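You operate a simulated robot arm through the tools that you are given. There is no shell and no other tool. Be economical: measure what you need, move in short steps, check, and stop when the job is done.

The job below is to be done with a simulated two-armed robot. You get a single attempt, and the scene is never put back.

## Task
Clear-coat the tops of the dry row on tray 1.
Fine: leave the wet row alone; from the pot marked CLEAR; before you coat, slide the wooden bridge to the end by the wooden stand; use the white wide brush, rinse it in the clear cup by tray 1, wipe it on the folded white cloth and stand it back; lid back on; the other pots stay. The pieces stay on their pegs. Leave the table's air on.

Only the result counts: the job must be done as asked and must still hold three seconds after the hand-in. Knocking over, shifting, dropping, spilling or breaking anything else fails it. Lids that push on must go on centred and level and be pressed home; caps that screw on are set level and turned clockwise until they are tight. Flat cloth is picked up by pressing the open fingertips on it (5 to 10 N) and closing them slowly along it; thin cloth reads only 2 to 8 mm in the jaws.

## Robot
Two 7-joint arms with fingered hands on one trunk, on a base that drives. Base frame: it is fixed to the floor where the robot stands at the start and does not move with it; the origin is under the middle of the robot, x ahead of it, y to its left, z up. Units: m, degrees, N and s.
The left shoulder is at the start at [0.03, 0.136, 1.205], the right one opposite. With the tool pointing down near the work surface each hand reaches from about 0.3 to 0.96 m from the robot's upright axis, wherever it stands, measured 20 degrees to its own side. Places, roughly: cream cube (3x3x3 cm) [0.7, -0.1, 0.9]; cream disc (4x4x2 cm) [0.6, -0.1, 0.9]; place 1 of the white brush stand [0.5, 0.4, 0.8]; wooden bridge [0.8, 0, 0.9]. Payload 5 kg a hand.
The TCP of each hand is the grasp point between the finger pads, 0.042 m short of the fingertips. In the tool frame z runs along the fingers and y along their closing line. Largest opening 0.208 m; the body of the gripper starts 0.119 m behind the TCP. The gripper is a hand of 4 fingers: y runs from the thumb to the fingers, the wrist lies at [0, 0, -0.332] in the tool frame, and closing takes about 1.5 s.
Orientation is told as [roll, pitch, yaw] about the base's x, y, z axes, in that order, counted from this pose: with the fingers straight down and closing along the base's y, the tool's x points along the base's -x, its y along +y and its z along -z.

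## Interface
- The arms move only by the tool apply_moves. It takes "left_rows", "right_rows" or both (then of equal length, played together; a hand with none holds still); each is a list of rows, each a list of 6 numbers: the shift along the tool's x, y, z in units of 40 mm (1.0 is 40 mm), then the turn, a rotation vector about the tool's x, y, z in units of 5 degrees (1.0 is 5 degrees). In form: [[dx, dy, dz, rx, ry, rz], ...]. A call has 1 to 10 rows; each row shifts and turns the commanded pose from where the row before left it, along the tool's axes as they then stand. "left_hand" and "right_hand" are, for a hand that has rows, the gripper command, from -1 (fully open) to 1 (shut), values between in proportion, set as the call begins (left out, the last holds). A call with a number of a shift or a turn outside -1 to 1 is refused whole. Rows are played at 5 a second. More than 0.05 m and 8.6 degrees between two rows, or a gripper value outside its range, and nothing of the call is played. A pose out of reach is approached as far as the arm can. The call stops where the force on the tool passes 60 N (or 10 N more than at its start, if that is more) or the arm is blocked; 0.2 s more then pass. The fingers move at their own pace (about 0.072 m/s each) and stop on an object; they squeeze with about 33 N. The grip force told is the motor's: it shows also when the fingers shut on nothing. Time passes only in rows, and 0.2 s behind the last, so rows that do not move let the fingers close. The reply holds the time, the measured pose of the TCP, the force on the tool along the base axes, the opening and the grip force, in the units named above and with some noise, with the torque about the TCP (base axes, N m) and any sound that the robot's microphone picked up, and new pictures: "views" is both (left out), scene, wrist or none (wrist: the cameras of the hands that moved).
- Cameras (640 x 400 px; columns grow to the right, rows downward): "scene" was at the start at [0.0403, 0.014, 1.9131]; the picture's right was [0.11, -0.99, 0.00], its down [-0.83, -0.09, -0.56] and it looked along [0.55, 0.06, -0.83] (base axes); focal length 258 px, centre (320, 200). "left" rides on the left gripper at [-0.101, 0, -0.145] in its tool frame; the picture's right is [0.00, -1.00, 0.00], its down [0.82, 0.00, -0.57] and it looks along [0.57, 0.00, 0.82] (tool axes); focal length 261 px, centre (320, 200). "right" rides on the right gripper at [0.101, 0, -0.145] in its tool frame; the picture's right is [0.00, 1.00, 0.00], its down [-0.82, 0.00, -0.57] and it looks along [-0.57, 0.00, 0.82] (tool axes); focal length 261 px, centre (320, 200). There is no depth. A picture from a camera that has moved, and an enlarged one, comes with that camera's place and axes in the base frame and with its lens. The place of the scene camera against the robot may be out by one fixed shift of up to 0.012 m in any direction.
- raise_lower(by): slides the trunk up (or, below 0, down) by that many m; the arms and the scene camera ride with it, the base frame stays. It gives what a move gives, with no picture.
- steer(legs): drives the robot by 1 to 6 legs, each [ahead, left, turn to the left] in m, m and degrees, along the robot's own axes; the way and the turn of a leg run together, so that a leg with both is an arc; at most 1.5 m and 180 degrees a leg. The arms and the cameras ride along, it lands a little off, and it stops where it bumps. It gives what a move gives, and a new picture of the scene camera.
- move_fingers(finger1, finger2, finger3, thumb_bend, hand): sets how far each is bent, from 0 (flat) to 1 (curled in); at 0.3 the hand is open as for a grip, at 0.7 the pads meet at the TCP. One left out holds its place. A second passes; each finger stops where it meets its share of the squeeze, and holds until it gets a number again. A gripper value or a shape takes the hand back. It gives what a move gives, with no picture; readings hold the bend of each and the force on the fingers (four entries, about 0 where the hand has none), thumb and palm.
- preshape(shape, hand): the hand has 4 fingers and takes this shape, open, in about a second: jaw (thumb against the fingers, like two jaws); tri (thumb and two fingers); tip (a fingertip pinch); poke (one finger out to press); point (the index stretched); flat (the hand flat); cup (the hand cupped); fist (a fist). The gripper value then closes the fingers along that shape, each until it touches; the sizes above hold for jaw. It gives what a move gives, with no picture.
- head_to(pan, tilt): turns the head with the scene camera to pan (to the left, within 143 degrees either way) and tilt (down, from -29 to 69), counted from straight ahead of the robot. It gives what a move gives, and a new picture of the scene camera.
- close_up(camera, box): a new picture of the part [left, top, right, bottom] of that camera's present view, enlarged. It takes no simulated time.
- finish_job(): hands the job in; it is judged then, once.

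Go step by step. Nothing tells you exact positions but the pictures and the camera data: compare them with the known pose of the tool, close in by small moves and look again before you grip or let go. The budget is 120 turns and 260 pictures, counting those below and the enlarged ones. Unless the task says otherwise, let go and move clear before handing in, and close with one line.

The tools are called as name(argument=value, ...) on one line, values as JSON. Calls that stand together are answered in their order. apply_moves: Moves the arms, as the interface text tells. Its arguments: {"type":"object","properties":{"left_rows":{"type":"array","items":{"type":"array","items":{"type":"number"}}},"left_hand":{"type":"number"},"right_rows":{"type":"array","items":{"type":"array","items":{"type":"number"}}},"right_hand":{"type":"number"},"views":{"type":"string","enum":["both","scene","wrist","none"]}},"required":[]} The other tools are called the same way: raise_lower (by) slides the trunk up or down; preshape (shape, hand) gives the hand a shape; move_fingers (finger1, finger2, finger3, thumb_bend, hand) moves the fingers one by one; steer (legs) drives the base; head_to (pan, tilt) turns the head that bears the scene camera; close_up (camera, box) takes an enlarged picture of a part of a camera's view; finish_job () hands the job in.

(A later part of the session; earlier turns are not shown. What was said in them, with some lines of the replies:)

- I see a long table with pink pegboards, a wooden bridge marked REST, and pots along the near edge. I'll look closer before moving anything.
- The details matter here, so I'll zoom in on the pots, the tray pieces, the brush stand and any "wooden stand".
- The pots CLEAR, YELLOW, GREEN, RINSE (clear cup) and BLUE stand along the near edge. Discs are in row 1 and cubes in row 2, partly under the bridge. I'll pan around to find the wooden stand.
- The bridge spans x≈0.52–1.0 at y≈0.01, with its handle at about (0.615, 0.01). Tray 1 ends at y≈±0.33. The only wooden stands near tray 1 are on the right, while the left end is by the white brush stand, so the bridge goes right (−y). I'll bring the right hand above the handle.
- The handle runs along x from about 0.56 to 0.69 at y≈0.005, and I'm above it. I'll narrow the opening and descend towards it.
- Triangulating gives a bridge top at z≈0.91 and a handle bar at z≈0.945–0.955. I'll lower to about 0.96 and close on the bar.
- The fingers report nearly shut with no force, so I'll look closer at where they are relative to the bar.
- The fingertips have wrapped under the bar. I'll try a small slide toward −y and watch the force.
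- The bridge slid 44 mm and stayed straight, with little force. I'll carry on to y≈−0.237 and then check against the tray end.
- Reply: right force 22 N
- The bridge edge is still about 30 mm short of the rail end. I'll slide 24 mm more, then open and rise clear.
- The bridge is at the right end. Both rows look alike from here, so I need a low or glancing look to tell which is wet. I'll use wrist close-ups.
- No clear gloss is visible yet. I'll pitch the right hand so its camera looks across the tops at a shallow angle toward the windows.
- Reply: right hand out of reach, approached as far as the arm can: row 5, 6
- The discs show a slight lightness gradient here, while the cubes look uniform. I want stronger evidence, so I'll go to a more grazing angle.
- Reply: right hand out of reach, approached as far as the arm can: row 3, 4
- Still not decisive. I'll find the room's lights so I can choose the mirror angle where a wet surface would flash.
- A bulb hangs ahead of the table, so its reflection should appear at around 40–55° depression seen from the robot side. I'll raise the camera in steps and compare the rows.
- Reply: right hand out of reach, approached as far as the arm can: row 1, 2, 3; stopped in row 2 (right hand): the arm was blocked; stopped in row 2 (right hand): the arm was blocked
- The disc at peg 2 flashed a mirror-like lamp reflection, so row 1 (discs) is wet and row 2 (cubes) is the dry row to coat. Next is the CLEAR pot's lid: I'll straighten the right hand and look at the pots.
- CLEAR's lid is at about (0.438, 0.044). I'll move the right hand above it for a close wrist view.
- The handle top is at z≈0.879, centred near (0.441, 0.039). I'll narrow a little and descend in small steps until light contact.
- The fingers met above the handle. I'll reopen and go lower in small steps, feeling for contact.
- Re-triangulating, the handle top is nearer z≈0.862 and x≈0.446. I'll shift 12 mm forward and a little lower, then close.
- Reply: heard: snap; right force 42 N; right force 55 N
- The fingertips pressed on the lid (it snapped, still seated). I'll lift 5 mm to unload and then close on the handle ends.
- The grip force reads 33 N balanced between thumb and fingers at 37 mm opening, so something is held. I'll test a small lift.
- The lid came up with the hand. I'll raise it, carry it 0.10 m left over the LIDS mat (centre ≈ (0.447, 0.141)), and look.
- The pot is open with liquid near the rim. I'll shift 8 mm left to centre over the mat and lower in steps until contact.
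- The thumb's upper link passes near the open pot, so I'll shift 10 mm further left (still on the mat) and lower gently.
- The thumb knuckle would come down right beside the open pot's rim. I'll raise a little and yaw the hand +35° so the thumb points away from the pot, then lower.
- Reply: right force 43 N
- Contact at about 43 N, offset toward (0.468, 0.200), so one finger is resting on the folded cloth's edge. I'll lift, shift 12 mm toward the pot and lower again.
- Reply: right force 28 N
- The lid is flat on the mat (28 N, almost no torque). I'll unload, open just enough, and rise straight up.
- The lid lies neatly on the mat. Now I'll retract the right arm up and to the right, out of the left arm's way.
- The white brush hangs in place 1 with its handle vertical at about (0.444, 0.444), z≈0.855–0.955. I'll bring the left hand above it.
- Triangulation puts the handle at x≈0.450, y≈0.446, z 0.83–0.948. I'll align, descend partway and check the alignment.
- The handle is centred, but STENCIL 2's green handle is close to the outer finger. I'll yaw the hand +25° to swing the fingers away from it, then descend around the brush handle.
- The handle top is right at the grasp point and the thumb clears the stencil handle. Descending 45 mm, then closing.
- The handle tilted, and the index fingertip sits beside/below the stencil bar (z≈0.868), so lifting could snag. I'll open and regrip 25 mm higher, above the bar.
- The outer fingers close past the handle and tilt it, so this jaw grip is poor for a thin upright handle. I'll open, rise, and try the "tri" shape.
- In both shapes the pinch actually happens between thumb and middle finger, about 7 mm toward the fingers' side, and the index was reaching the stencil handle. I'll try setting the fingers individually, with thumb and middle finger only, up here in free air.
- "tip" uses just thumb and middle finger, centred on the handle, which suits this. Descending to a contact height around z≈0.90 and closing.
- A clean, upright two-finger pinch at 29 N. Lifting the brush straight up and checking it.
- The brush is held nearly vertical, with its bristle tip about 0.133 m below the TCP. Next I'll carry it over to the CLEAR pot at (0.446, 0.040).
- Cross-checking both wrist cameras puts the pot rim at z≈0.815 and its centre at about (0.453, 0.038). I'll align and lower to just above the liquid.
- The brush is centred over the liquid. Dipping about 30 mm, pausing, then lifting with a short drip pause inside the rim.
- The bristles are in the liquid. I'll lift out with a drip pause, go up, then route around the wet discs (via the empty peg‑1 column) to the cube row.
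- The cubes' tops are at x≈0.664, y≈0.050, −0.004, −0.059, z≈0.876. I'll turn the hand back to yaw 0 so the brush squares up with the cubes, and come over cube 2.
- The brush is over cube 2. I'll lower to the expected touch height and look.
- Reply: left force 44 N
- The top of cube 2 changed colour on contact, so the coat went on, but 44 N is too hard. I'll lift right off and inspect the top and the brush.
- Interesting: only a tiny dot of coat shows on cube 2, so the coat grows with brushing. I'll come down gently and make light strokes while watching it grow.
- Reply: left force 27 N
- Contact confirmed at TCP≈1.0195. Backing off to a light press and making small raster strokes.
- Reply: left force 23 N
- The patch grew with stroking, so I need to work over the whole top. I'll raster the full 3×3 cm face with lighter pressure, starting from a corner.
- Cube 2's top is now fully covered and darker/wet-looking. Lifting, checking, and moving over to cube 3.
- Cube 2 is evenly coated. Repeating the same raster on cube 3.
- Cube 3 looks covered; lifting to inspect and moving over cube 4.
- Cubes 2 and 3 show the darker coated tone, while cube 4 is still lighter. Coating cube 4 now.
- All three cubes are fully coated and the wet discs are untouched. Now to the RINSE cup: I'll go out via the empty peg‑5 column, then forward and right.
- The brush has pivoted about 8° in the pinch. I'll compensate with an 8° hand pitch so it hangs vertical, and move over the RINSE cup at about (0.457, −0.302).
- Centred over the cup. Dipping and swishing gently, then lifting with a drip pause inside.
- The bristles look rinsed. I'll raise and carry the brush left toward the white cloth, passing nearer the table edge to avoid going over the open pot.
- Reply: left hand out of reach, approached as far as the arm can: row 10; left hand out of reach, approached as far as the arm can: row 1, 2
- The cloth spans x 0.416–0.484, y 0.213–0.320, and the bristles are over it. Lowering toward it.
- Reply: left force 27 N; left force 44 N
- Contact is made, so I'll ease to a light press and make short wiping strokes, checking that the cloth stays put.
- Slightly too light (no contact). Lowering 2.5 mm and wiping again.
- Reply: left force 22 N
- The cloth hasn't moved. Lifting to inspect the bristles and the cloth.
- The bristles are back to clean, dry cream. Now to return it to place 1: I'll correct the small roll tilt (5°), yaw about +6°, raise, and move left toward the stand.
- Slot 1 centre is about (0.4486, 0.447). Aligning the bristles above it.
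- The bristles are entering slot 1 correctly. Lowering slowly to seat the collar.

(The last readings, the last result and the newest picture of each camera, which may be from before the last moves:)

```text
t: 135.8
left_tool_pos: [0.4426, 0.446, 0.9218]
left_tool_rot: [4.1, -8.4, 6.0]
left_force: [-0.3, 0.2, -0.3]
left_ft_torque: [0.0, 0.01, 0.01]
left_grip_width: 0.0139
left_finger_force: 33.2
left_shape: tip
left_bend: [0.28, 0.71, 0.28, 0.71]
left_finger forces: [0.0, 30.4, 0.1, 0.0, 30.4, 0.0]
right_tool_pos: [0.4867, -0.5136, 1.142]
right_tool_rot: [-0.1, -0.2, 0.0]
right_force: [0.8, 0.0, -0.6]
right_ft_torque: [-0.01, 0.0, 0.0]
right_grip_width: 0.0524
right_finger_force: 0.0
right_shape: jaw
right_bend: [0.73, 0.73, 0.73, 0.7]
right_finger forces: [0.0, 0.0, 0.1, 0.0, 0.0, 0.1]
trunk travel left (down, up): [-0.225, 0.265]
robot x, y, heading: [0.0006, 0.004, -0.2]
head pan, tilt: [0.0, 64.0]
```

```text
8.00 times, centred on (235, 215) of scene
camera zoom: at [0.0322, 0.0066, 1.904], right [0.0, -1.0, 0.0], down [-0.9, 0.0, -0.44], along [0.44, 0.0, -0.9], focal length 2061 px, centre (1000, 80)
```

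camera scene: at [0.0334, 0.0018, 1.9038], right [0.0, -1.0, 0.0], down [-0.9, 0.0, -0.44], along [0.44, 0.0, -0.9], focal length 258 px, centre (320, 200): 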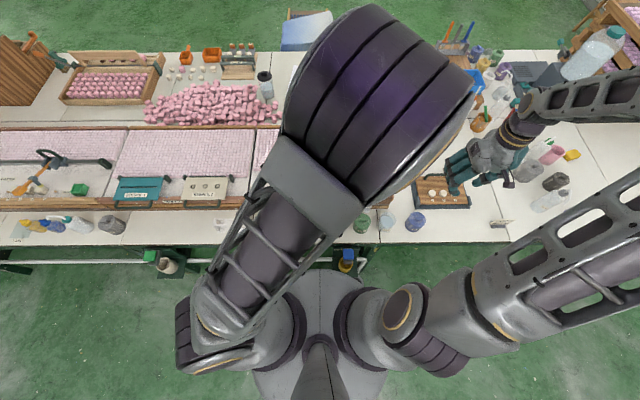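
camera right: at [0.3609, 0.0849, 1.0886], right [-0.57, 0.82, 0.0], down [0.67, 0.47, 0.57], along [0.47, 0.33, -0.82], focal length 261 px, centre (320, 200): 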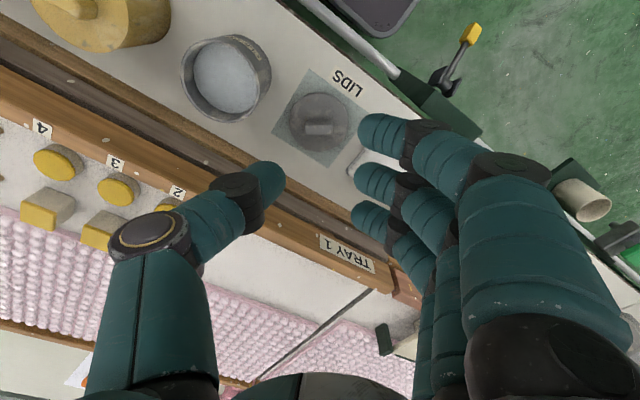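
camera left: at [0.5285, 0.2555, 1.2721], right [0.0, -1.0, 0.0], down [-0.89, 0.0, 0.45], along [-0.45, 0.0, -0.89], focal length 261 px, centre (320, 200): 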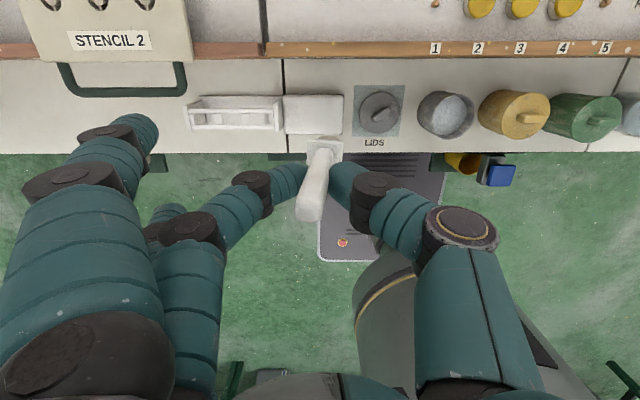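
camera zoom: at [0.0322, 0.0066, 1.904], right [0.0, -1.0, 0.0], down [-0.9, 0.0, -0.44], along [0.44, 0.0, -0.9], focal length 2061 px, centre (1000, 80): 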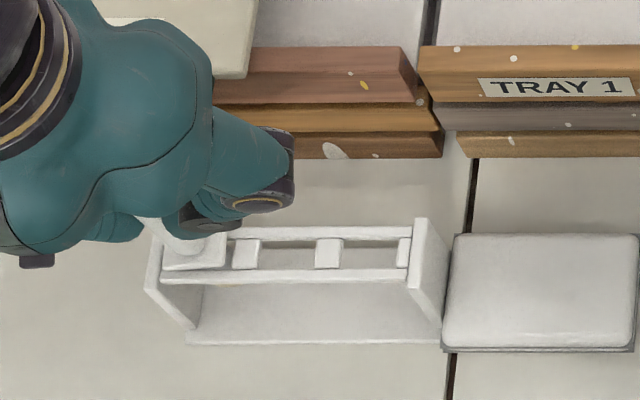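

apply_moves(left_rows=[[0.012, -0.006, 0.08, 0, 0, 0]], views="none")

apply_moves(left_rows=[[0.012, -0.006, 0.08, 0, 0, 0]], views="none")

close_up(camera="scene", box=[200, 190, 270, 240])

```text
t: 136.2
left_tool_pos: [0.4422, 0.4459, 0.9177]
left_tool_rot: [4.1, -8.4, 6.0]
left_force: [0.9, 0.0, -0.4]
left_ft_torque: [-0.03, -0.02, -0.01]
left_grip_width: 0.0139
left_finger_force: 32.9
left_shape: tip
left_bend: [0.28, 0.71, 0.28, 0.71]
left_finger forces: [0.0, 30.4, 0.0, 0.0, 30.4, 0.0]
right_tool_pos: [0.4866, -0.5141, 1.1422]
right_tool_rot: [-0.1, -0.2, 0.0]
right_force: [0.3, -0.1, -0.5]
right_ft_torque: [-0.04, 0.02, -0.01]
right_grip_width: 0.0519
right_finger_force: 0.1
right_shape: jaw
right_bend: [0.73, 0.73, 0.73, 0.7]
right_finger forces: [0.0, 0.0, 0.0, 0.0, 0.0, 0.0]
trunk travel left (down, up): [-0.225, 0.265]
robot x, y, heading: [-0.001, 0.0003, -0.0]
head pan, tilt: [0.0, 64.0]
```

```text
t: 136.6
left_tool_pos: [0.4434, 0.4446, 0.9163]
left_tool_rot: [4.1, -8.6, 5.9]
left_force: [-0.8, -3.3, 13.1]
left_ft_torque: [0.04, -0.02, 0.01]
left_grip_width: 0.0143
left_finger_force: 32.6
left_shape: tip
left_bend: [0.28, 0.72, 0.28, 0.71]
left_finger forces: [0.0, 31.2, 0.0, 0.0, 34.7, 0.0]
right_tool_pos: [0.486, -0.5155, 1.1428]
right_tool_rot: [0.0, -0.2, 0.0]
right_force: [-0.5, -0.3, -0.5]
right_ft_torque: [0.0, -0.04, -0.02]
right_grip_width: 0.0518
right_finger_force: 0.0
right_shape: jaw
right_bend: [0.73, 0.73, 0.73, 0.7]
right_finger forces: [0.1, 0.1, 0.1, 0.0, 0.0, 0.0]
trunk travel left (down, up): [-0.225, 0.265]
robot x, y, heading: [0.001, -0.0048, -0.0]
head pan, tilt: [0.0, 64.0]
```

```text
8.00 times, centred on (235, 215) of scene
camera zoom: at [0.0309, 0.0048, 1.9042], right [0.0, -1.0, 0.0], down [-0.9, 0.0, -0.44], along [0.44, 0.0, -0.9], focal length 2061 px, centre (1000, 80)
```

zoom: 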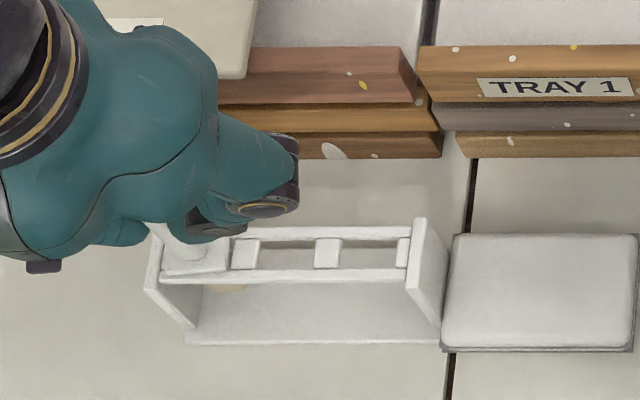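

The collar is seated (13 N) with the bristles showing below, just as at first. Releasing and rising straight up.

apply_moves(left_rows=[[0, 0, -0.03, 0, 0, 0], [0, 0, 0, 0, 0, 0], [0, 0, 0, 0, 0, 0], [0, 0, 0, 0, 0, 0]], left_hand=0.6, views="none")

close_up(camera="left", box=[200, 80, 440, 260])

close_up(camera="scene", box=[200, 190, 270, 240])

```text
t: 137.6
left_tool_pos: [0.4431, 0.445, 0.9176]
left_tool_rot: [4.0, -8.4, 5.9]
left_force: [-0.6, 0.4, 0.3]
left_ft_torque: [0.0, -0.01, 0.04]
left_grip_width: 0.0411
left_finger_force: 0.1
left_shape: tip
left_bend: [0.06, 0.73, 0.06, 0.7]
left_finger forces: [0.0, 0.1, 0.0, 0.1, 0.0, 0.0]
right_tool_pos: [0.4867, -0.515, 1.1418]
right_tool_rot: [0.0, -0.1, -0.1]
right_force: [0.9, -0.4, 0.3]
right_ft_torque: [0.02, -0.01, -0.01]
right_grip_width: 0.0518
right_finger_force: 0.1
right_shape: jaw
right_bend: [0.73, 0.73, 0.73, 0.7]
right_finger forces: [0.1, 0.0, 0.1, 0.0, 0.0, 0.0]
trunk travel left (down, up): [-0.225, 0.265]
robot x, y, heading: [-0.0005, -0.0027, -0.0]
head pan, tilt: [0.0, 64.0]
```

```text
2.22 times, centred on (320, 170) of left
camera zoom: at [0.5221, 0.4438, 1.0749], right [0.12, -0.99, -0.07], down [-0.89, -0.14, 0.44], along [-0.45, 0.01, -0.89], focal length 579 px, centre (320, 267)
```

zoom: 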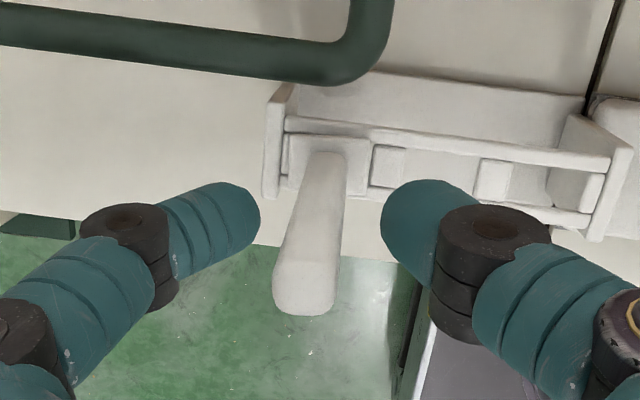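

```text
8.00 times, centred on (235, 215) of scene
camera zoom: at [0.0316, 0.0059, 1.904], right [0.0, -1.0, 0.0], down [-0.9, 0.0, -0.44], along [0.44, 0.0, -0.9], focal length 2061 px, centre (1000, 80)
```

zoom: 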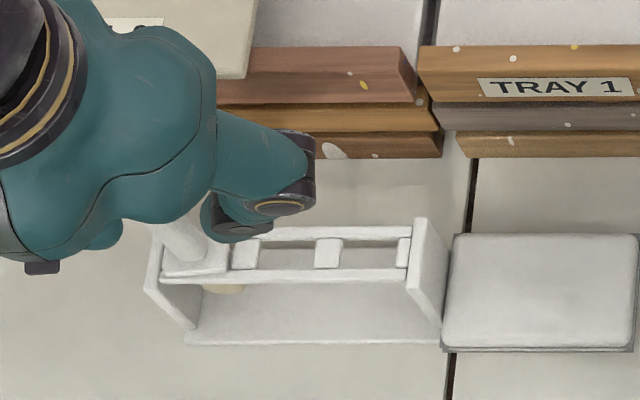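

The brush stands in place 1. Rising clear and moving the left arm away.

apply_moves(left_rows=[[-0.09, 0.04, -0.6, 0, 0, 0], [-0.14, 0.07, -0.95, 0, 0, 0], [-0.14, 0.07, -0.95, 0, 0, 0], [-0.14, 0.07, -0.95, 0, 0, 0], [-0.14, 0.07, -0.95, 0, 0, 0], [-0.14, 0.07, -0.95, 0, 0, 0], [-0.14, 0.07, -0.95, 0, 0, 0]], views="none")

apply_moves(left_rows=[[-0.8, 0.3, 0, 0, 0, 0], [-0.8, 0.3, 0, 0, 0, 0], [-0.8, 0.3, 0, 0, 0, 0], [-0.8, 0.3, 0, 0, 0, 0], [-0.8, 0.3, 0, 0, 0, 0]], views="scene")

close_up(camera="scene", box=[200, 185, 350, 245])

```text
t: 139.2
left_tool_pos: [0.4402, 0.4454, 1.1742]
left_tool_rot: [4.2, -8.5, 6.0]
left_force: [-0.4, -0.9, 0.7]
left_ft_torque: [0.1, -0.09, 0.05]
left_grip_width: 0.0415
left_finger_force: 0.1
left_shape: tip
left_bend: [0.05, 0.73, 0.05, 0.7]
left_finger forces: [0.0, 0.0, 0.0, 0.1, 0.0, 0.1]
right_tool_pos: [0.4873, -0.5162, 1.1422]
right_tool_rot: [0.2, -0.3, 0.0]
right_force: [-0.9, -0.2, 0.5]
right_ft_torque: [0.12, -0.07, 0.0]
right_grip_width: 0.0519
right_finger_force: 0.2
right_shape: jaw
right_bend: [0.73, 0.73, 0.73, 0.7]
right_finger forces: [0.0, 0.0, 0.0, 0.0, 0.1, 0.1]
trunk travel left (down, up): [-0.225, 0.265]
robot x, y, heading: [0.0012, -0.0013, -0.1]
head pan, tilt: [0.0, 64.0]
```

```text
t: 140.4
left_tool_pos: [0.5938, 0.5234, 1.1989]
left_tool_rot: [4.0, -8.4, 5.9]
left_force: [0.7, -0.2, 0.1]
left_ft_torque: [-0.11, 0.04, 0.0]
left_grip_width: 0.0415
left_finger_force: 0.1
left_shape: tip
left_bend: [0.05, 0.73, 0.05, 0.7]
left_finger forces: [0.1, 0.0, 0.1, 0.0, 0.1, 0.0]
right_tool_pos: [0.4883, -0.5139, 1.1422]
right_tool_rot: [0.0, -0.2, -0.1]
right_force: [0.0, 1.1, -0.8]
right_ft_torque: [-0.07, 0.06, -0.02]
right_grip_width: 0.0518
right_finger_force: 0.1
right_shape: jaw
right_bend: [0.73, 0.73, 0.73, 0.7]
right_finger forces: [0.0, 0.0, 0.1, 0.0, 0.0, 0.0]
trunk travel left (down, up): [-0.225, 0.265]
robot x, y, heading: [-0.0044, 0.0029, -0.1]
head pan, tilt: [0.0, 64.0]
camera scene: at [0.0332, 0.0073, 1.9039], right [0.0, -1.0, 0.0], down [-0.9, 0.0, -0.44], along [0.44, 0.0, -0.9], focal length 258 px, centre (320, 200)
```

scene: 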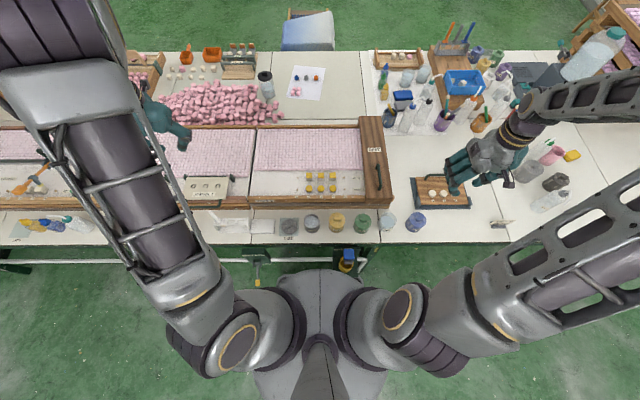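

```text
4.27 times, centred on (275, 215) of scene
camera zoom: at [0.0332, 0.0073, 1.9039], right [0.0, -1.0, 0.0], down [-0.9, 0.0, -0.44], along [0.44, 0.0, -0.9], focal length 1099 px, centre (512, 136)
```

zoom: 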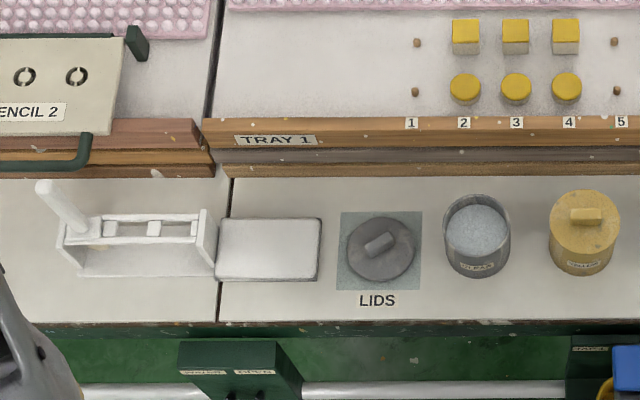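

Everything on the left is in order. Next, bring the right hand back over the lid on the mat with the same +35° yaw as when I released it.

apply_moves(right_rows=[[0.1, 1, 0, 0, 0, 0], [0.1, 1, 0, 0, 0, 0], [0.1, 1, 0, 0, 0, 0], [0.1, 1, 0, 0, 0, 0], [0.1, 1, 0, 0, 0, 0], [0.1, 1, 0, 0, 0, 0], [0.1, 1, 0, 0, 0, 0], [0.1, 1, 0, 0, 0, 0], [0.1, 1, 0, 0, 0, 0], [0.1, 1, 0, 0, 0, 0]], right_hand=0.5, views="none")

apply_moves(right_rows=[[0, 1, 0, 0, 0, 0], [0, 1, 0, 0, 0, 0], [0, 1, 0, 0, 0, 0], [0, 1, 0, 0, 0, 0], [0, 1, 0, 0, 0, 0], [0, 1, 0, 0, 0, 0], [0, 0.47, 0.5, 0, 0, 0]], views="none")

apply_moves(right_rows=[[0, 0, 0.8, 0, 0, -1], [0, 0, 0.8, 0, 0, -1], [0, 0, 0.8, 0, 0, -1], [0, 0, 0.8, 0, 0, -1], [0, 0, 0.8, 0, 0, -1], [0, 0, 0, 0, 0, -1], [0, 0, 0, 0, 0, -1]], views="none")

close_up(camera="right", box=[80, 40, 480, 290])

```text
t: 142.6
left_tool_pos: [0.5935, 0.5243, 1.1993]
left_tool_rot: [4.1, -8.3, 6.0]
left_force: [-0.2, 0.6, -0.4]
left_ft_torque: [-0.14, -0.03, 0.02]
left_grip_width: 0.0414
left_finger_force: 0.0
left_shape: tip
left_bend: [0.05, 0.73, 0.05, 0.7]
left_finger forces: [0.0, 0.0, 0.0, 0.1, 0.0, 0.0]
right_tool_pos: [0.4449, -0.1155, 1.1446]
right_tool_rot: [0.0, 0.0, -0.1]
right_force: [0.4, 0.5, 0.2]
right_ft_torque: [-0.09, 0.0, 0.0]
right_grip_width: 0.0521
right_finger_force: 0.2
right_shape: jaw
right_bend: [0.73, 0.73, 0.73, 0.7]
right_finger forces: [0.0, 0.0, 0.0, 0.1, 0.0, 0.0]
trunk travel left (down, up): [-0.225, 0.265]
robot x, y, heading: [0.0039, -0.0031, 0.1]
head pan, tilt: [0.0, 64.0]
```

```text
t: 144.2
left_tool_pos: [0.5946, 0.5234, 1.1999]
left_tool_rot: [4.1, -8.5, 6.0]
left_force: [0.7, -0.1, -0.3]
left_ft_torque: [-0.03, 0.03, -0.02]
left_grip_width: 0.0414
left_finger_force: 0.1
left_shape: tip
left_bend: [0.05, 0.73, 0.05, 0.7]
left_finger forces: [0.0, 0.1, 0.0, 0.0, 0.0, 0.0]
right_tool_pos: [0.445, 0.1446, 1.1254]
right_tool_rot: [-0.1, -0.2, -0.2]
right_force: [0.7, 0.3, -1.0]
right_ft_torque: [-0.01, 0.01, -0.02]
right_grip_width: 0.0519
right_finger_force: 0.1
right_shape: jaw
right_bend: [0.73, 0.73, 0.73, 0.7]
right_finger forces: [0.1, 0.0, 0.0, 0.1, 0.0, 0.0]
trunk travel left (down, up): [-0.225, 0.265]
robot x, y, heading: [0.0017, -0.0052, 0.2]
head pan, tilt: [0.0, 64.0]
```

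```text
t: 145.8
left_tool_pos: [0.593, 0.523, 1.1999]
left_tool_rot: [4.2, -8.4, 6.0]
left_force: [-0.4, -0.7, -0.3]
left_ft_torque: [-0.01, 0.03, 0.01]
left_grip_width: 0.0414
left_finger_force: 0.0
left_shape: tip
left_bend: [0.05, 0.73, 0.05, 0.7]
left_finger forces: [0.1, 0.0, 0.1, 0.1, 0.1, 0.0]
right_tool_pos: [0.4453, 0.1438, 0.9624]
right_tool_rot: [-0.1, -0.3, 35.2]
right_force: [-0.2, 1.0, 0.2]
right_ft_torque: [0.0, 0.01, -0.01]
right_grip_width: 0.0523
right_finger_force: 0.0
right_shape: jaw
right_bend: [0.73, 0.73, 0.73, 0.7]
right_finger forces: [0.0, 0.1, 0.1, 0.1, 0.0, 0.1]
trunk travel left (down, up): [-0.225, 0.265]
robot x, y, heading: [-0.0005, 0.0006, -0.1]
head pan, tilt: [0.0, 64.0]
```

```text
1.60 times, centred on (280, 165) of right
camera zoom: at [0.3622, 0.0876, 1.1064], right [-0.57, 0.82, 0.0], down [0.67, 0.47, 0.57], along [0.47, 0.33, -0.82], focal length 417 px, centre (384, 256)
```

zoom: 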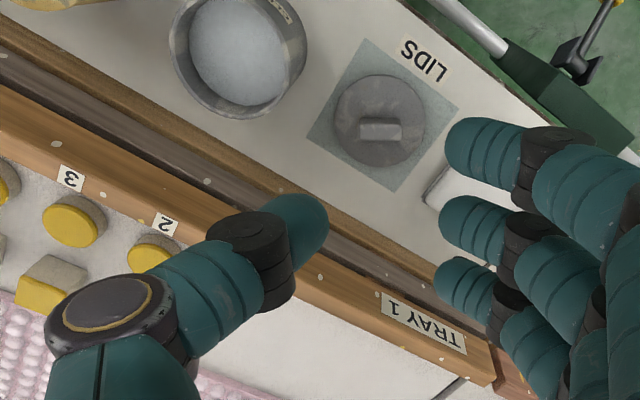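

apply_moves(right_rows=[[-0.05, -0.03, 0.8, 0, 0, 0], [0, 0, 0.8, 0, 0, 0], [0, 0, 0.8, 0, 0, 0], [0, 0, 0.7, 0, 0, 0], [0, 0, 0.4, 0, 0, 0], [0, 0, 0.2, 0, 0, 0]], views="none")

close_up(camera="right", box=[80, 40, 480, 290])

```text
t: 147.2
left_tool_pos: [0.5925, 0.5228, 1.1998]
left_tool_rot: [4.2, -8.4, 5.9]
left_force: [-0.1, 0.8, 0.4]
left_ft_torque: [-0.01, 0.02, 0.01]
left_grip_width: 0.0414
left_finger_force: 0.1
left_shape: tip
left_bend: [0.05, 0.73, 0.05, 0.7]
left_finger forces: [0.1, 0.0, 0.1, 0.0, 0.1, 0.1]
right_tool_pos: [0.4488, 0.1446, 0.8181]
right_tool_rot: [-0.2, -0.1, 35.0]
right_force: [0.0, 0.9, 0.1]
right_ft_torque: [0.01, 0.05, -0.03]
right_grip_width: 0.052
right_finger_force: 0.1
right_shape: jaw
right_bend: [0.73, 0.73, 0.73, 0.7]
right_finger forces: [0.0, 0.1, 0.0, 0.1, 0.0, 0.0]
trunk travel left (down, up): [-0.225, 0.265]
robot x, y, heading: [-0.0006, 0.0002, 0.2]
head pan, tilt: [0.0, 64.0]
```

```text
1.60 times, centred on (280, 165) of right
camera zoom: at [0.3638, 0.0877, 0.9619], right [-0.57, 0.82, 0.0], down [0.67, 0.47, 0.57], along [0.47, 0.33, -0.82], focal length 417 px, centre (384, 256)
```

zoom: 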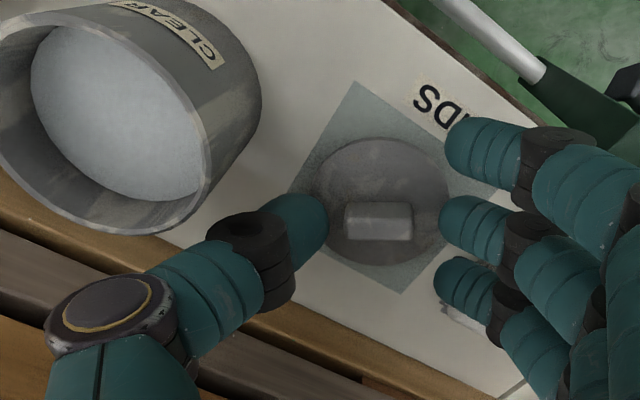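

apply_moves(right_rows=[[0, 0, 0.1, 0, 0, 0], [0, 0, 0, 0, 0, 0], [0, 0, 0, 0, 0, 0], [0, 0, 0, 0, 0, 0], [0, 0, 0, 0, 0, 0]], right_hand=0.9, views="none")

close_up(camera="right", box=[80, 40, 480, 290])

```text
t: 148.4
left_tool_pos: [0.5914, 0.5235, 1.2014]
left_tool_rot: [4.1, -8.4, 6.1]
left_force: [0.1, -0.3, 0.0]
left_ft_torque: [0.02, -0.01, -0.01]
left_grip_width: 0.0414
left_finger_force: 0.0
left_shape: tip
left_bend: [0.05, 0.73, 0.05, 0.7]
left_finger forces: [0.0, 0.0, 0.0, 0.1, 0.0, 0.0]
right_tool_pos: [0.4486, 0.1449, 0.8144]
right_tool_rot: [0.0, -0.3, 35.0]
right_force: [-3.3, -2.3, 30.7]
right_ft_torque: [-0.06, 0.23, 0.0]
right_grip_width: 0.0314
right_finger_force: 33.4
right_shape: jaw
right_bend: [0.71, 0.74, 0.72, 0.71]
right_finger forces: [14.5, 12.4, 12.7, 0.1, 41.8, 0.0]
trunk travel left (down, up): [-0.225, 0.265]
robot x, y, heading: [0.0017, -0.0011, 0.2]
head pan, tilt: [0.0, 64.0]
```

```text
1.60 times, centred on (280, 165) of right
camera zoom: at [0.3641, 0.0881, 0.9578], right [-0.57, 0.82, 0.0], down [0.67, 0.47, 0.58], along [0.47, 0.33, -0.82], focal length 417 px, centre (384, 256)
```

zoom: 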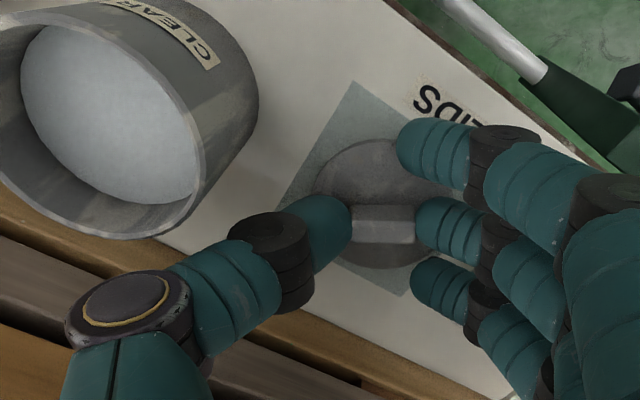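

A firm grip on the handle. Lifting the lid straight up.

apply_moves(right_rows=[[0, 0, -0.2, 0, 0, 0], [0, 0, -0.6, 0, 0, 0], [0, 0, -0.9, 0, 0, 0], [0, 0, -0.9, 0, 0, 0]], views="none")

apply_moves(right_rows=[[0, 0, -0.9, 0, 0, 1], [0, 0, 0, 0, 0, 1], [0, 0, 0, 0, 0, 1], [0, 0, 0, 0, 0, 1], [0, 0, 0, 0, 0, 1], [0, 0, 0, 0, 0, 1], [0, 0, 0, 0, 0, 1]], views="none")

close_up(camera="right", box=[120, 60, 440, 260])

close_up(camera="scene", box=[240, 180, 340, 245])

```text
t: 149.4
left_tool_pos: [0.5925, 0.5223, 1.2003]
left_tool_rot: [4.2, -8.5, 6.0]
left_force: [-0.7, -0.4, 0.6]
left_ft_torque: [0.09, -0.07, -0.01]
left_grip_width: 0.0413
left_finger_force: 0.2
left_shape: tip
left_bend: [0.05, 0.73, 0.05, 0.7]
left_finger forces: [0.1, 0.0, 0.1, 0.0, 0.0, 0.1]
right_tool_pos: [0.4462, 0.1437, 0.9185]
right_tool_rot: [0.0, -0.2, 35.0]
right_force: [-1.1, -0.9, 0.0]
right_ft_torque: [0.12, -0.05, 0.01]
right_grip_width: 0.0301
right_finger_force: 33.3
right_shape: jaw
right_bend: [0.71, 0.73, 0.72, 0.71]
right_finger forces: [15.6, 8.3, 14.9, 0.0, 31.1, 0.1]
trunk travel left (down, up): [-0.225, 0.265]
robot x, y, heading: [-0.0042, -0.0004, 0.0]
head pan, tilt: [0.0, 64.0]
```

```text
t: 151.0
left_tool_pos: [0.5935, 0.5237, 1.2004]
left_tool_rot: [4.2, -8.4, 5.9]
left_force: [0.7, 1.0, 0.3]
left_ft_torque: [0.01, -0.04, 0.03]
left_grip_width: 0.0412
left_finger_force: 0.0
left_shape: tip
left_bend: [0.05, 0.73, 0.05, 0.7]
left_finger forces: [0.0, 0.1, 0.0, 0.0, 0.0, 0.0]
right_tool_pos: [0.4488, 0.1449, 0.9505]
right_tool_rot: [0.0, -0.2, -0.1]
right_force: [-0.1, -0.1, -0.8]
right_ft_torque: [-0.04, 0.05, -0.03]
right_grip_width: 0.0302
right_finger_force: 32.7
right_shape: jaw
right_bend: [0.71, 0.73, 0.72, 0.71]
right_finger forces: [15.0, 8.1, 14.5, 0.1, 31.7, 0.0]
trunk travel left (down, up): [-0.225, 0.265]
robot x, y, heading: [-0.0005, 0.0018, 0.2]
head pan, tilt: [0.0, 64.0]
```

```text
2.00 times, centred on (280, 160) of right
camera zoom: at [0.3471, 0.145, 1.0951], right [0.01, 1.0, 0.0], down [0.82, 0.0, 0.57], along [0.57, 0.0, -0.82], focal length 521 px, centre (400, 280)
```

zoom: 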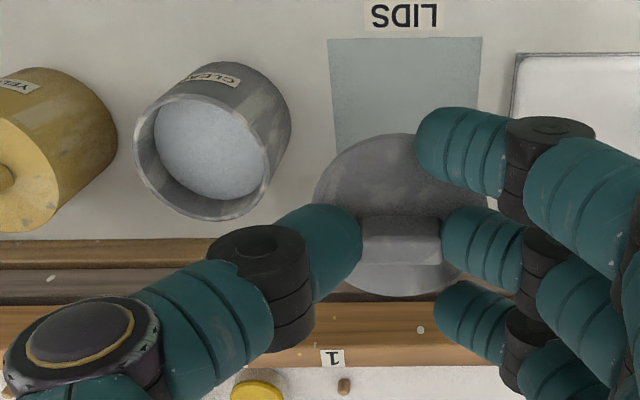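

```text
6.15 times, centred on (290, 212) of scene
camera zoom: at [0.0321, 0.0067, 1.904], right [0.0, -1.0, 0.0], down [-0.9, 0.0, -0.44], along [0.44, 0.0, -0.9], focal length 1586 px, centre (505, 123)
```

zoom: 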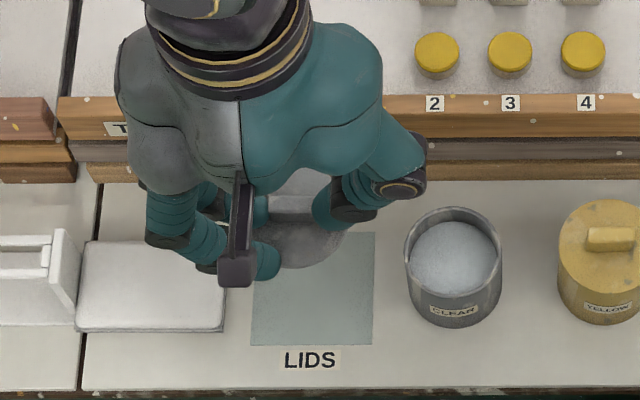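

The lid is held level. Comparing with the original grip, the seat pose should be TCP≈(0.4518, 0.0378, 0.883). Moving above the pot to check.

apply_moves(right_rows=[[-0.025, -0.9, 0, 0, 0, 0], [-0.025, -0.9, 0, 0, 0, 0], [-0.025, -0.88, 0, 0, 0, 0], [0, 0, 0.6, 0, 0, 0], [0, 0, 0.4, 0, 0, 0]], views="none")

close_up(camera="right", box=[200, 60, 440, 240])

close_up(camera="scene", box=[280, 190, 350, 240])

close_up(camera="left", box=[400, 60, 640, 210])

```text
t: 152.2
left_tool_pos: [0.5929, 0.5225, 1.2006]
left_tool_rot: [4.1, -8.5, 6.0]
left_force: [-0.5, 0.2, 0.3]
left_ft_torque: [0.06, 0.05, 0.06]
left_grip_width: 0.0414
left_finger_force: 0.0
left_shape: tip
left_bend: [0.05, 0.73, 0.05, 0.7]
left_finger forces: [0.1, 0.1, 0.0, 0.1, 0.1, 0.0]
right_tool_pos: [0.4525, 0.0366, 0.9108]
right_tool_rot: [0.0, -0.2, 0.1]
right_force: [0.2, -0.3, -1.2]
right_ft_torque: [0.02, 0.03, 0.03]
right_grip_width: 0.0301
right_finger_force: 32.9
right_shape: jaw
right_bend: [0.71, 0.73, 0.72, 0.71]
right_finger forces: [13.8, 8.2, 14.0, 0.1, 32.6, 0.0]
trunk travel left (down, up): [-0.225, 0.265]
robot x, y, heading: [-0.0003, -0.0029, 0.3]
head pan, tilt: [0.0, 64.0]
```

```text
2.22 times, centred on (320, 150) of right
camera zoom: at [0.3503, 0.0381, 1.0555], right [0.0, 1.0, 0.0], down [0.82, 0.0, 0.57], along [0.57, 0.0, -0.82], focal length 579 px, centre (320, 311)
```

zoom: 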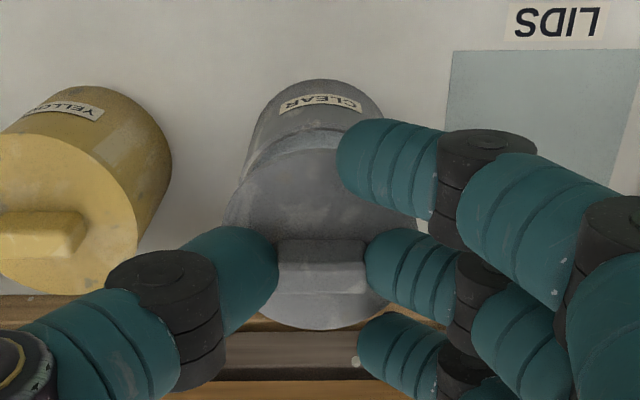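

```text
8.00 times, centred on (315, 215) of scene
camera zoom: at [0.0318, 0.0053, 1.904], right [0.0, -1.0, 0.0], down [-0.9, 0.0, -0.44], along [0.44, 0.0, -0.9], focal length 2061 px, centre (360, 80)
```

zoom: 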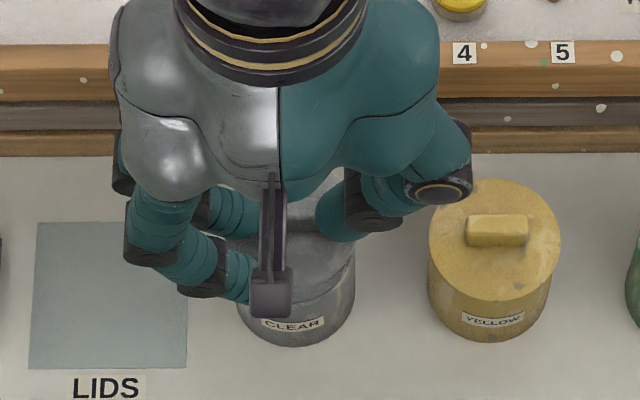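

```text
2.67 times, centred on (520, 135) of left
camera zoom: at [0.6726, 0.5209, 1.3582], right [0.12, -0.99, -0.07], down [-0.89, -0.14, 0.44], along [-0.45, 0.01, -0.89], focal length 695 px, centre (-213, 373)
```

zoom: 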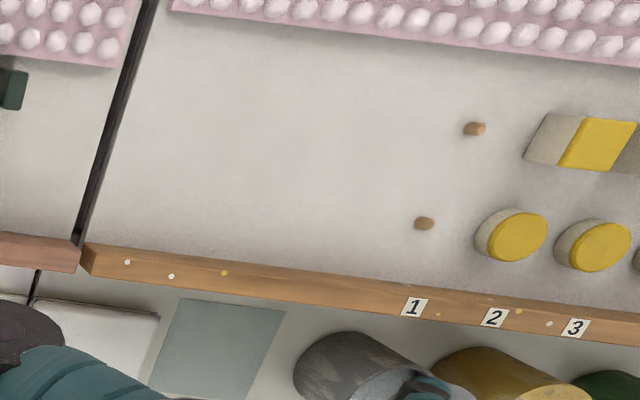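

The lid and pot line up. Lowering slowly and pressing home.

apply_moves(right_rows=[[0, 0, 0.25, 0, 0, 0], [0, 0, 0.2, 0, 0, 0], [0, 0, 0.1, 0, 0, 0]], views="none")

close_up(camera="right", box=[200, 60, 440, 240])

close_up(camera="scene", box=[280, 190, 350, 240])

```text
t: 153.0
left_tool_pos: [0.5931, 0.524, 1.2002]
left_tool_rot: [4.1, -8.4, 6.0]
left_force: [0.4, 0.6, -0.4]
left_ft_torque: [-0.06, 0.04, 0.0]
left_grip_width: 0.0414
left_finger_force: 0.0
left_shape: tip
left_bend: [0.05, 0.73, 0.05, 0.7]
left_finger forces: [0.0, 0.0, 0.0, 0.0, 0.0, 0.1]
right_tool_pos: [0.4527, 0.0384, 0.8903]
right_tool_rot: [0.0, -0.2, -0.1]
right_force: [-0.6, -0.7, 0.4]
right_ft_torque: [0.01, 0.0, -0.02]
right_grip_width: 0.0299
right_finger_force: 32.8
right_shape: jaw
right_bend: [0.71, 0.73, 0.72, 0.71]
right_finger forces: [14.3, 8.1, 14.1, 0.0, 32.7, 0.1]
trunk travel left (down, up): [-0.225, 0.265]
robot x, y, heading: [-0.0006, -0.0013, -0.1]
head pan, tilt: [0.0, 64.0]
```

```text
2.22 times, centred on (320, 150) of right
camera zoom: at [0.3501, 0.0388, 1.0341], right [0.0, 1.0, 0.0], down [0.82, 0.0, 0.57], along [0.57, 0.0, -0.82], focal length 579 px, centre (320, 311)
```

zoom: 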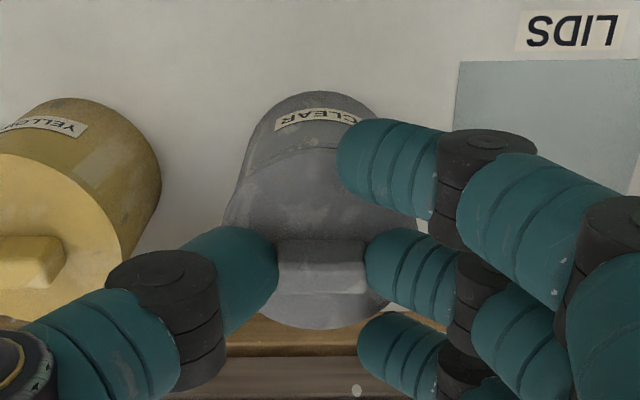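

```text
8.00 times, centred on (315, 215) of scene
camera zoom: at [0.0322, 0.0067, 1.904], right [0.0, -1.0, 0.0], down [-0.9, 0.0, -0.44], along [0.44, 0.0, -0.9], focal length 2061 px, centre (360, 80)
```

zoom: 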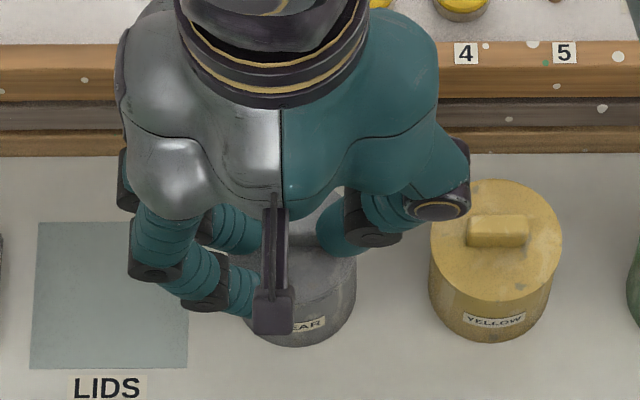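

apply_moves(right_rows=[[0.02, 0, 0.1, 0, 0, 0], [0, 0, 0.05, 0, 0, 0]], views="none")

apply_moves(right_rows=[[0, 0, 0.06, 0, 0, 0], [0, 0, 0.06, 0, 0, 0]], views="none")

close_up(camera="right", box=[200, 60, 440, 240])

```text
t: 153.6
left_tool_pos: [0.5931, 0.5216, 1.2015]
left_tool_rot: [4.1, -8.5, 6.1]
left_force: [1.1, 0.3, -0.3]
left_ft_torque: [-0.04, -0.04, 0.03]
left_grip_width: 0.0413
left_finger_force: 0.1
left_shape: tip
left_bend: [0.05, 0.73, 0.05, 0.7]
left_finger forces: [0.0, 0.0, 0.0, 0.0, 0.0, 0.0]
right_tool_pos: [0.4524, 0.0368, 0.8834]
right_tool_rot: [0.1, -0.2, 0.0]
right_force: [1.1, 0.6, -0.1]
right_ft_torque: [-0.02, 0.0, 0.01]
right_grip_width: 0.0302
right_finger_force: 32.5
right_shape: jaw
right_bend: [0.71, 0.73, 0.72, 0.71]
right_finger forces: [14.3, 8.3, 14.0, 0.1, 32.8, 0.1]
trunk travel left (down, up): [-0.225, 0.265]
robot x, y, heading: [0.0016, -0.0021, -0.1]
head pan, tilt: [0.0, 64.0]
```

```text
t: 154.2
left_tool_pos: [0.5907, 0.5227, 1.2017]
left_tool_rot: [4.1, -8.5, 6.0]
left_force: [0.4, 0.3, -0.4]
left_ft_torque: [0.02, -0.01, -0.02]
left_grip_width: 0.0415
left_finger_force: 0.1
left_shape: tip
left_bend: [0.05, 0.73, 0.05, 0.7]
left_finger forces: [0.0, 0.0, 0.0, 0.0, 0.0, 0.0]
right_tool_pos: [0.4528, 0.0382, 0.8819]
right_tool_rot: [0.0, -0.5, 0.1]
right_force: [-6.0, 0.4, 47.0]
right_ft_torque: [0.01, 0.47, 0.06]
right_grip_width: 0.0308
right_finger_force: 33.5
right_shape: jaw
right_bend: [0.71, 0.73, 0.72, 0.71]
right_finger forces: [23.8, 14.3, 16.7, 0.1, 58.1, 0.1]
trunk travel left (down, up): [-0.225, 0.265]
robot x, y, heading: [-0.0013, 0.0022, 0.2]
head pan, tilt: [0.0, 64.0]
heard: snap
```

```text
2.22 times, centred on (320, 150) of right
camera zoom: at [0.3496, 0.0384, 1.0251], right [0.0, 1.0, 0.0], down [0.82, 0.0, 0.58], along [0.58, 0.0, -0.82], focal length 579 px, centre (320, 311)
```

zoom: 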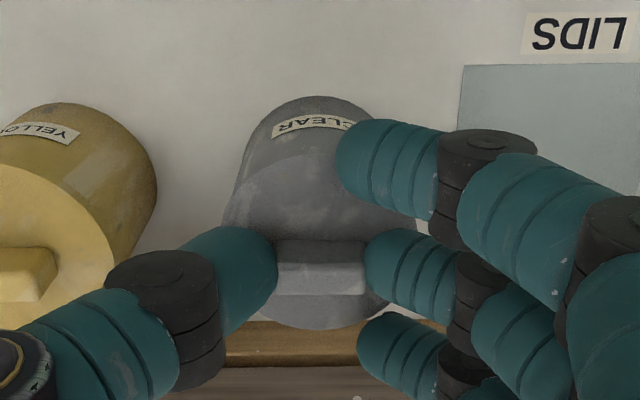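

A snap: the lid is seated at the expected height. Unloading, opening, and rising straight up.

apply_moves(right_rows=[[0, 0, -0.09, 0, 0, 0], [0, 0, 0, 0, 0, 0], [0, 0, 0, 0, 0, 0], [0, 0, 0, 0, 0, 0]], right_hand=0.55, views="none")

apply_moves(right_rows=[[0, 0, -0.2, 0, 0, 0], [0, 0, -0.5, 0, 0, 0], [0, 0, -0.9, 0, 0, 0], [0, 0, -0.9, 0, 0, 0]], views="none")

close_up(camera="right", box=[220, 60, 420, 190])

close_up(camera="scene", box=[280, 190, 350, 240])

```text
t: 155.2
left_tool_pos: [0.5929, 0.5238, 1.1996]
left_tool_rot: [4.2, -8.6, 6.0]
left_force: [-0.4, 0.4, 0.5]
left_ft_torque: [0.04, -0.02, -0.02]
left_grip_width: 0.0414
left_finger_force: 0.1
left_shape: tip
left_bend: [0.05, 0.73, 0.05, 0.7]
left_finger forces: [0.0, 0.1, 0.0, 0.1, 0.1, 0.1]
right_tool_pos: [0.452, 0.0376, 0.8829]
right_tool_rot: [0.0, -0.2, 0.0]
right_force: [0.6, -1.1, 2.3]
right_ft_torque: [0.0, 0.02, -0.04]
right_grip_width: 0.0463
right_finger_force: 0.1
right_shape: jaw
right_bend: [0.73, 0.74, 0.73, 0.7]
right_finger forces: [0.0, 2.3, 0.1, 0.0, 0.1, 0.0]
trunk travel left (down, up): [-0.225, 0.265]
robot x, y, heading: [-0.0017, 0.0001, -0.2]
head pan, tilt: [0.0, 64.0]
```

```text
t: 156.2
left_tool_pos: [0.5925, 0.5222, 1.2007]
left_tool_rot: [4.1, -8.6, 6.0]
left_force: [-0.6, -0.2, -0.4]
left_ft_torque: [0.04, -0.01, -0.01]
left_grip_width: 0.0411
left_finger_force: 0.1
left_shape: tip
left_bend: [0.05, 0.73, 0.05, 0.7]
left_finger forces: [0.0, 0.0, 0.1, 0.1, 0.0, 0.1]
right_tool_pos: [0.4527, 0.0361, 0.9793]
right_tool_rot: [0.1, -0.2, 0.1]
right_force: [-0.3, -0.3, 0.1]
right_ft_torque: [0.06, -0.07, -0.01]
right_grip_width: 0.0465
right_finger_force: 0.0
right_shape: jaw
right_bend: [0.73, 0.73, 0.73, 0.7]
right_finger forces: [0.1, 0.1, 0.1, 0.0, 0.1, 0.0]
trunk travel left (down, up): [-0.225, 0.265]
robot x, y, heading: [0.0025, 0.0023, -0.1]
head pan, tilt: [0.0, 64.0]
```

```text
3.08 times, centred on (320, 125) of right
camera zoom: at [0.3505, 0.0364, 1.1232], right [0.0, 1.0, 0.0], down [0.82, 0.0, 0.57], along [0.57, 0.0, -0.82], focal length 802 px, centre (320, 431)
```

zoom: 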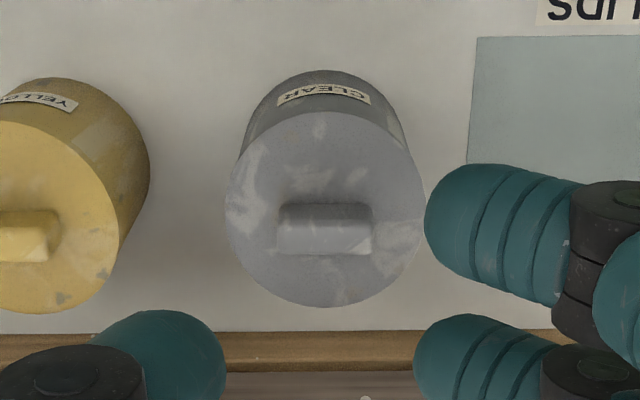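

```text
8.00 times, centred on (315, 215) of scene
camera zoom: at [0.0313, 0.0053, 1.904], right [0.0, -1.0, 0.0], down [-0.9, 0.0, -0.44], along [0.44, 0.0, -0.9], focal length 2061 px, centre (360, 80)
```

zoom: 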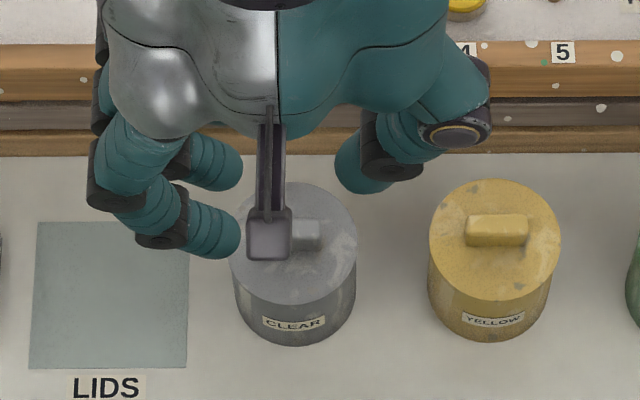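

The lid sits centred and level. Moving the right hand clear and taking a final look around.

apply_moves(right_rows=[[0, 0, -1, 0, 0, 0], [0, 0, -1, 0, 0, 0], [0, 0, -1, 0, 0, 0], [0, 0, -1, 0, 0, 0], [0, -1, 0, 0, 0, 0], [0, -1, 0, 0, 0, 0], [0, -1, 0, 0, 0, 0], [0, -1, 0, 0, 0, 0], [0, -1, 0, 0, 0, 0], [0, -1, 0, 0, 0, 0]], views="none")

apply_moves(right_rows=[[0, -1, 0, 0, 0, 0], [0, -1, 0, 0, 0, 0], [0, -1, 0, 0, 0, 0], [0, -1, 0, 0, 0, 0], [0, -1, 0, 0, 0, 0], [0, -1, 0, 0, 0, 0]], views="scene")

close_up(camera="scene", box=[210, 120, 440, 250])

close_up(camera="scene", box=[298, 165, 348, 200])

```text
t: 158.4
left_tool_pos: [0.5917, 0.5216, 1.2016]
left_tool_rot: [4.1, -8.6, 6.0]
left_force: [-0.6, -1.2, -0.3]
left_ft_torque: [0.05, 0.0, 0.04]
left_grip_width: 0.0415
left_finger_force: 0.1
left_shape: tip
left_bend: [0.05, 0.73, 0.05, 0.7]
left_finger forces: [0.1, 0.0, 0.0, 0.0, 0.0, 0.0]
right_tool_pos: [0.4504, -0.2032, 1.1437]
right_tool_rot: [0.1, -0.2, 0.0]
right_force: [0.3, -0.7, -0.4]
right_ft_torque: [0.05, -0.03, -0.02]
right_grip_width: 0.0467
right_finger_force: 0.0
right_shape: jaw
right_bend: [0.73, 0.73, 0.73, 0.7]
right_finger forces: [0.0, 0.1, 0.0, 0.1, 0.1, 0.0]
trunk travel left (down, up): [-0.225, 0.265]
robot x, y, heading: [0.0019, 0.0008, 0.3]
head pan, tilt: [0.0, 64.0]
```

```text
t: 159.8
left_tool_pos: [0.5921, 0.5224, 1.2008]
left_tool_rot: [4.2, -8.5, 6.0]
left_force: [-0.6, -0.4, 0.6]
left_ft_torque: [0.1, 0.01, 0.05]
left_grip_width: 0.0414
left_finger_force: 0.0
left_shape: tip
left_bend: [0.05, 0.73, 0.05, 0.7]
left_finger forces: [0.0, 0.1, 0.1, 0.0, 0.1, 0.1]
right_tool_pos: [0.4516, -0.4476, 1.1416]
right_tool_rot: [0.1, -0.2, 0.0]
right_force: [-0.4, -0.5, -0.5]
right_ft_torque: [0.11, -0.03, 0.02]
right_grip_width: 0.0467
right_finger_force: 0.0
right_shape: jaw
right_bend: [0.73, 0.73, 0.73, 0.7]
right_finger forces: [0.1, 0.0, 0.0, 0.0, 0.0, 0.1]
trunk travel left (down, up): [-0.225, 0.265]
robot x, y, heading: [0.0025, 0.0004, -0.4]
head pan, tilt: [0.0, 64.0]
camera scene: at [0.0312, 0.0039, 1.904], right [0.0, -1.0, 0.0], down [-0.9, 0.0, -0.44], along [0.44, 0.0, -0.9], focal length 258 px, centre (320, 200)
```

scene: 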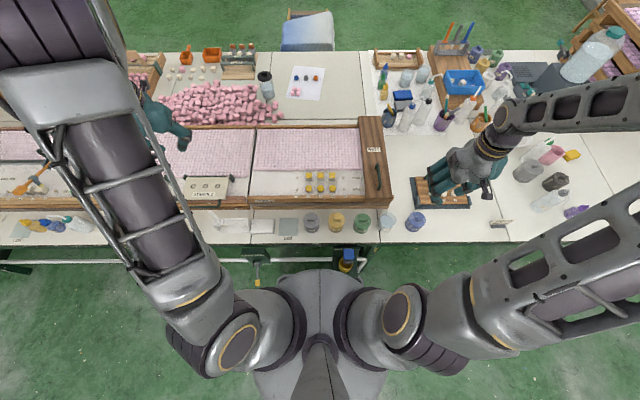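

```text
2.78 times, centred on (325, 185) of scene
camera zoom: at [0.0312, 0.0039, 1.904], right [0.0, -1.0, 0.0], down [-0.9, 0.0, -0.44], along [0.44, 0.0, -0.9], focal length 717 px, centre (306, 242)
```

zoom: 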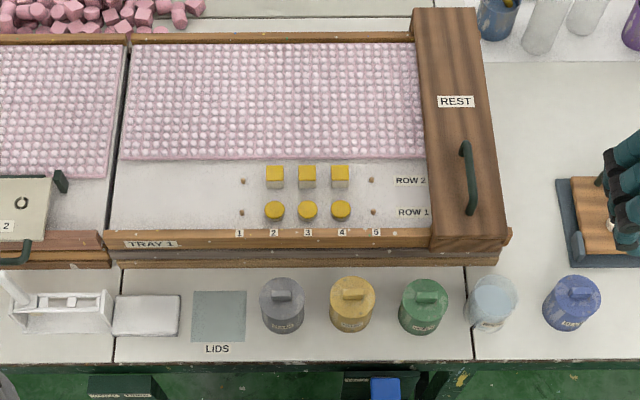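

```text
11.43 times, centred on (323, 182) of scene
camera zoom: at [0.0312, 0.0039, 1.904], right [0.0, -1.0, 0.0], down [-0.9, 0.0, -0.44], along [0.44, 0.0, -0.9], focal length 2944 px, centre (286, 400)
```

zoom: 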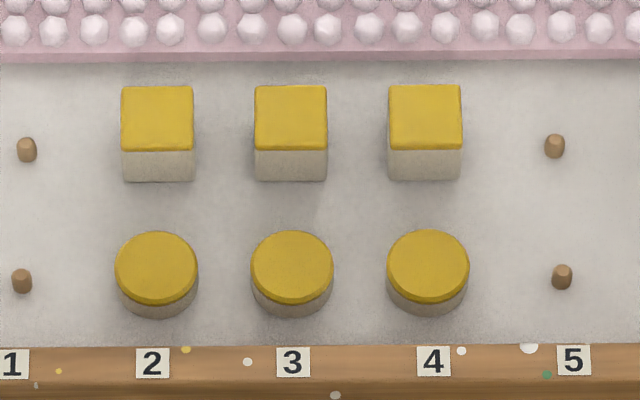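

Everything is in place: the cubes are coated and on their pegs, the discs untouched, the bridge at the right end, the brush back in place 1, the CLEAR lid on, and both hands clear. Handing in.

finish_job()

```text
The job is handed in.
```

The three cubes in tray 1's dry row (row 2) are clear-coated and still on their pegs, the wet disc row is untouched, and the job is handed in.
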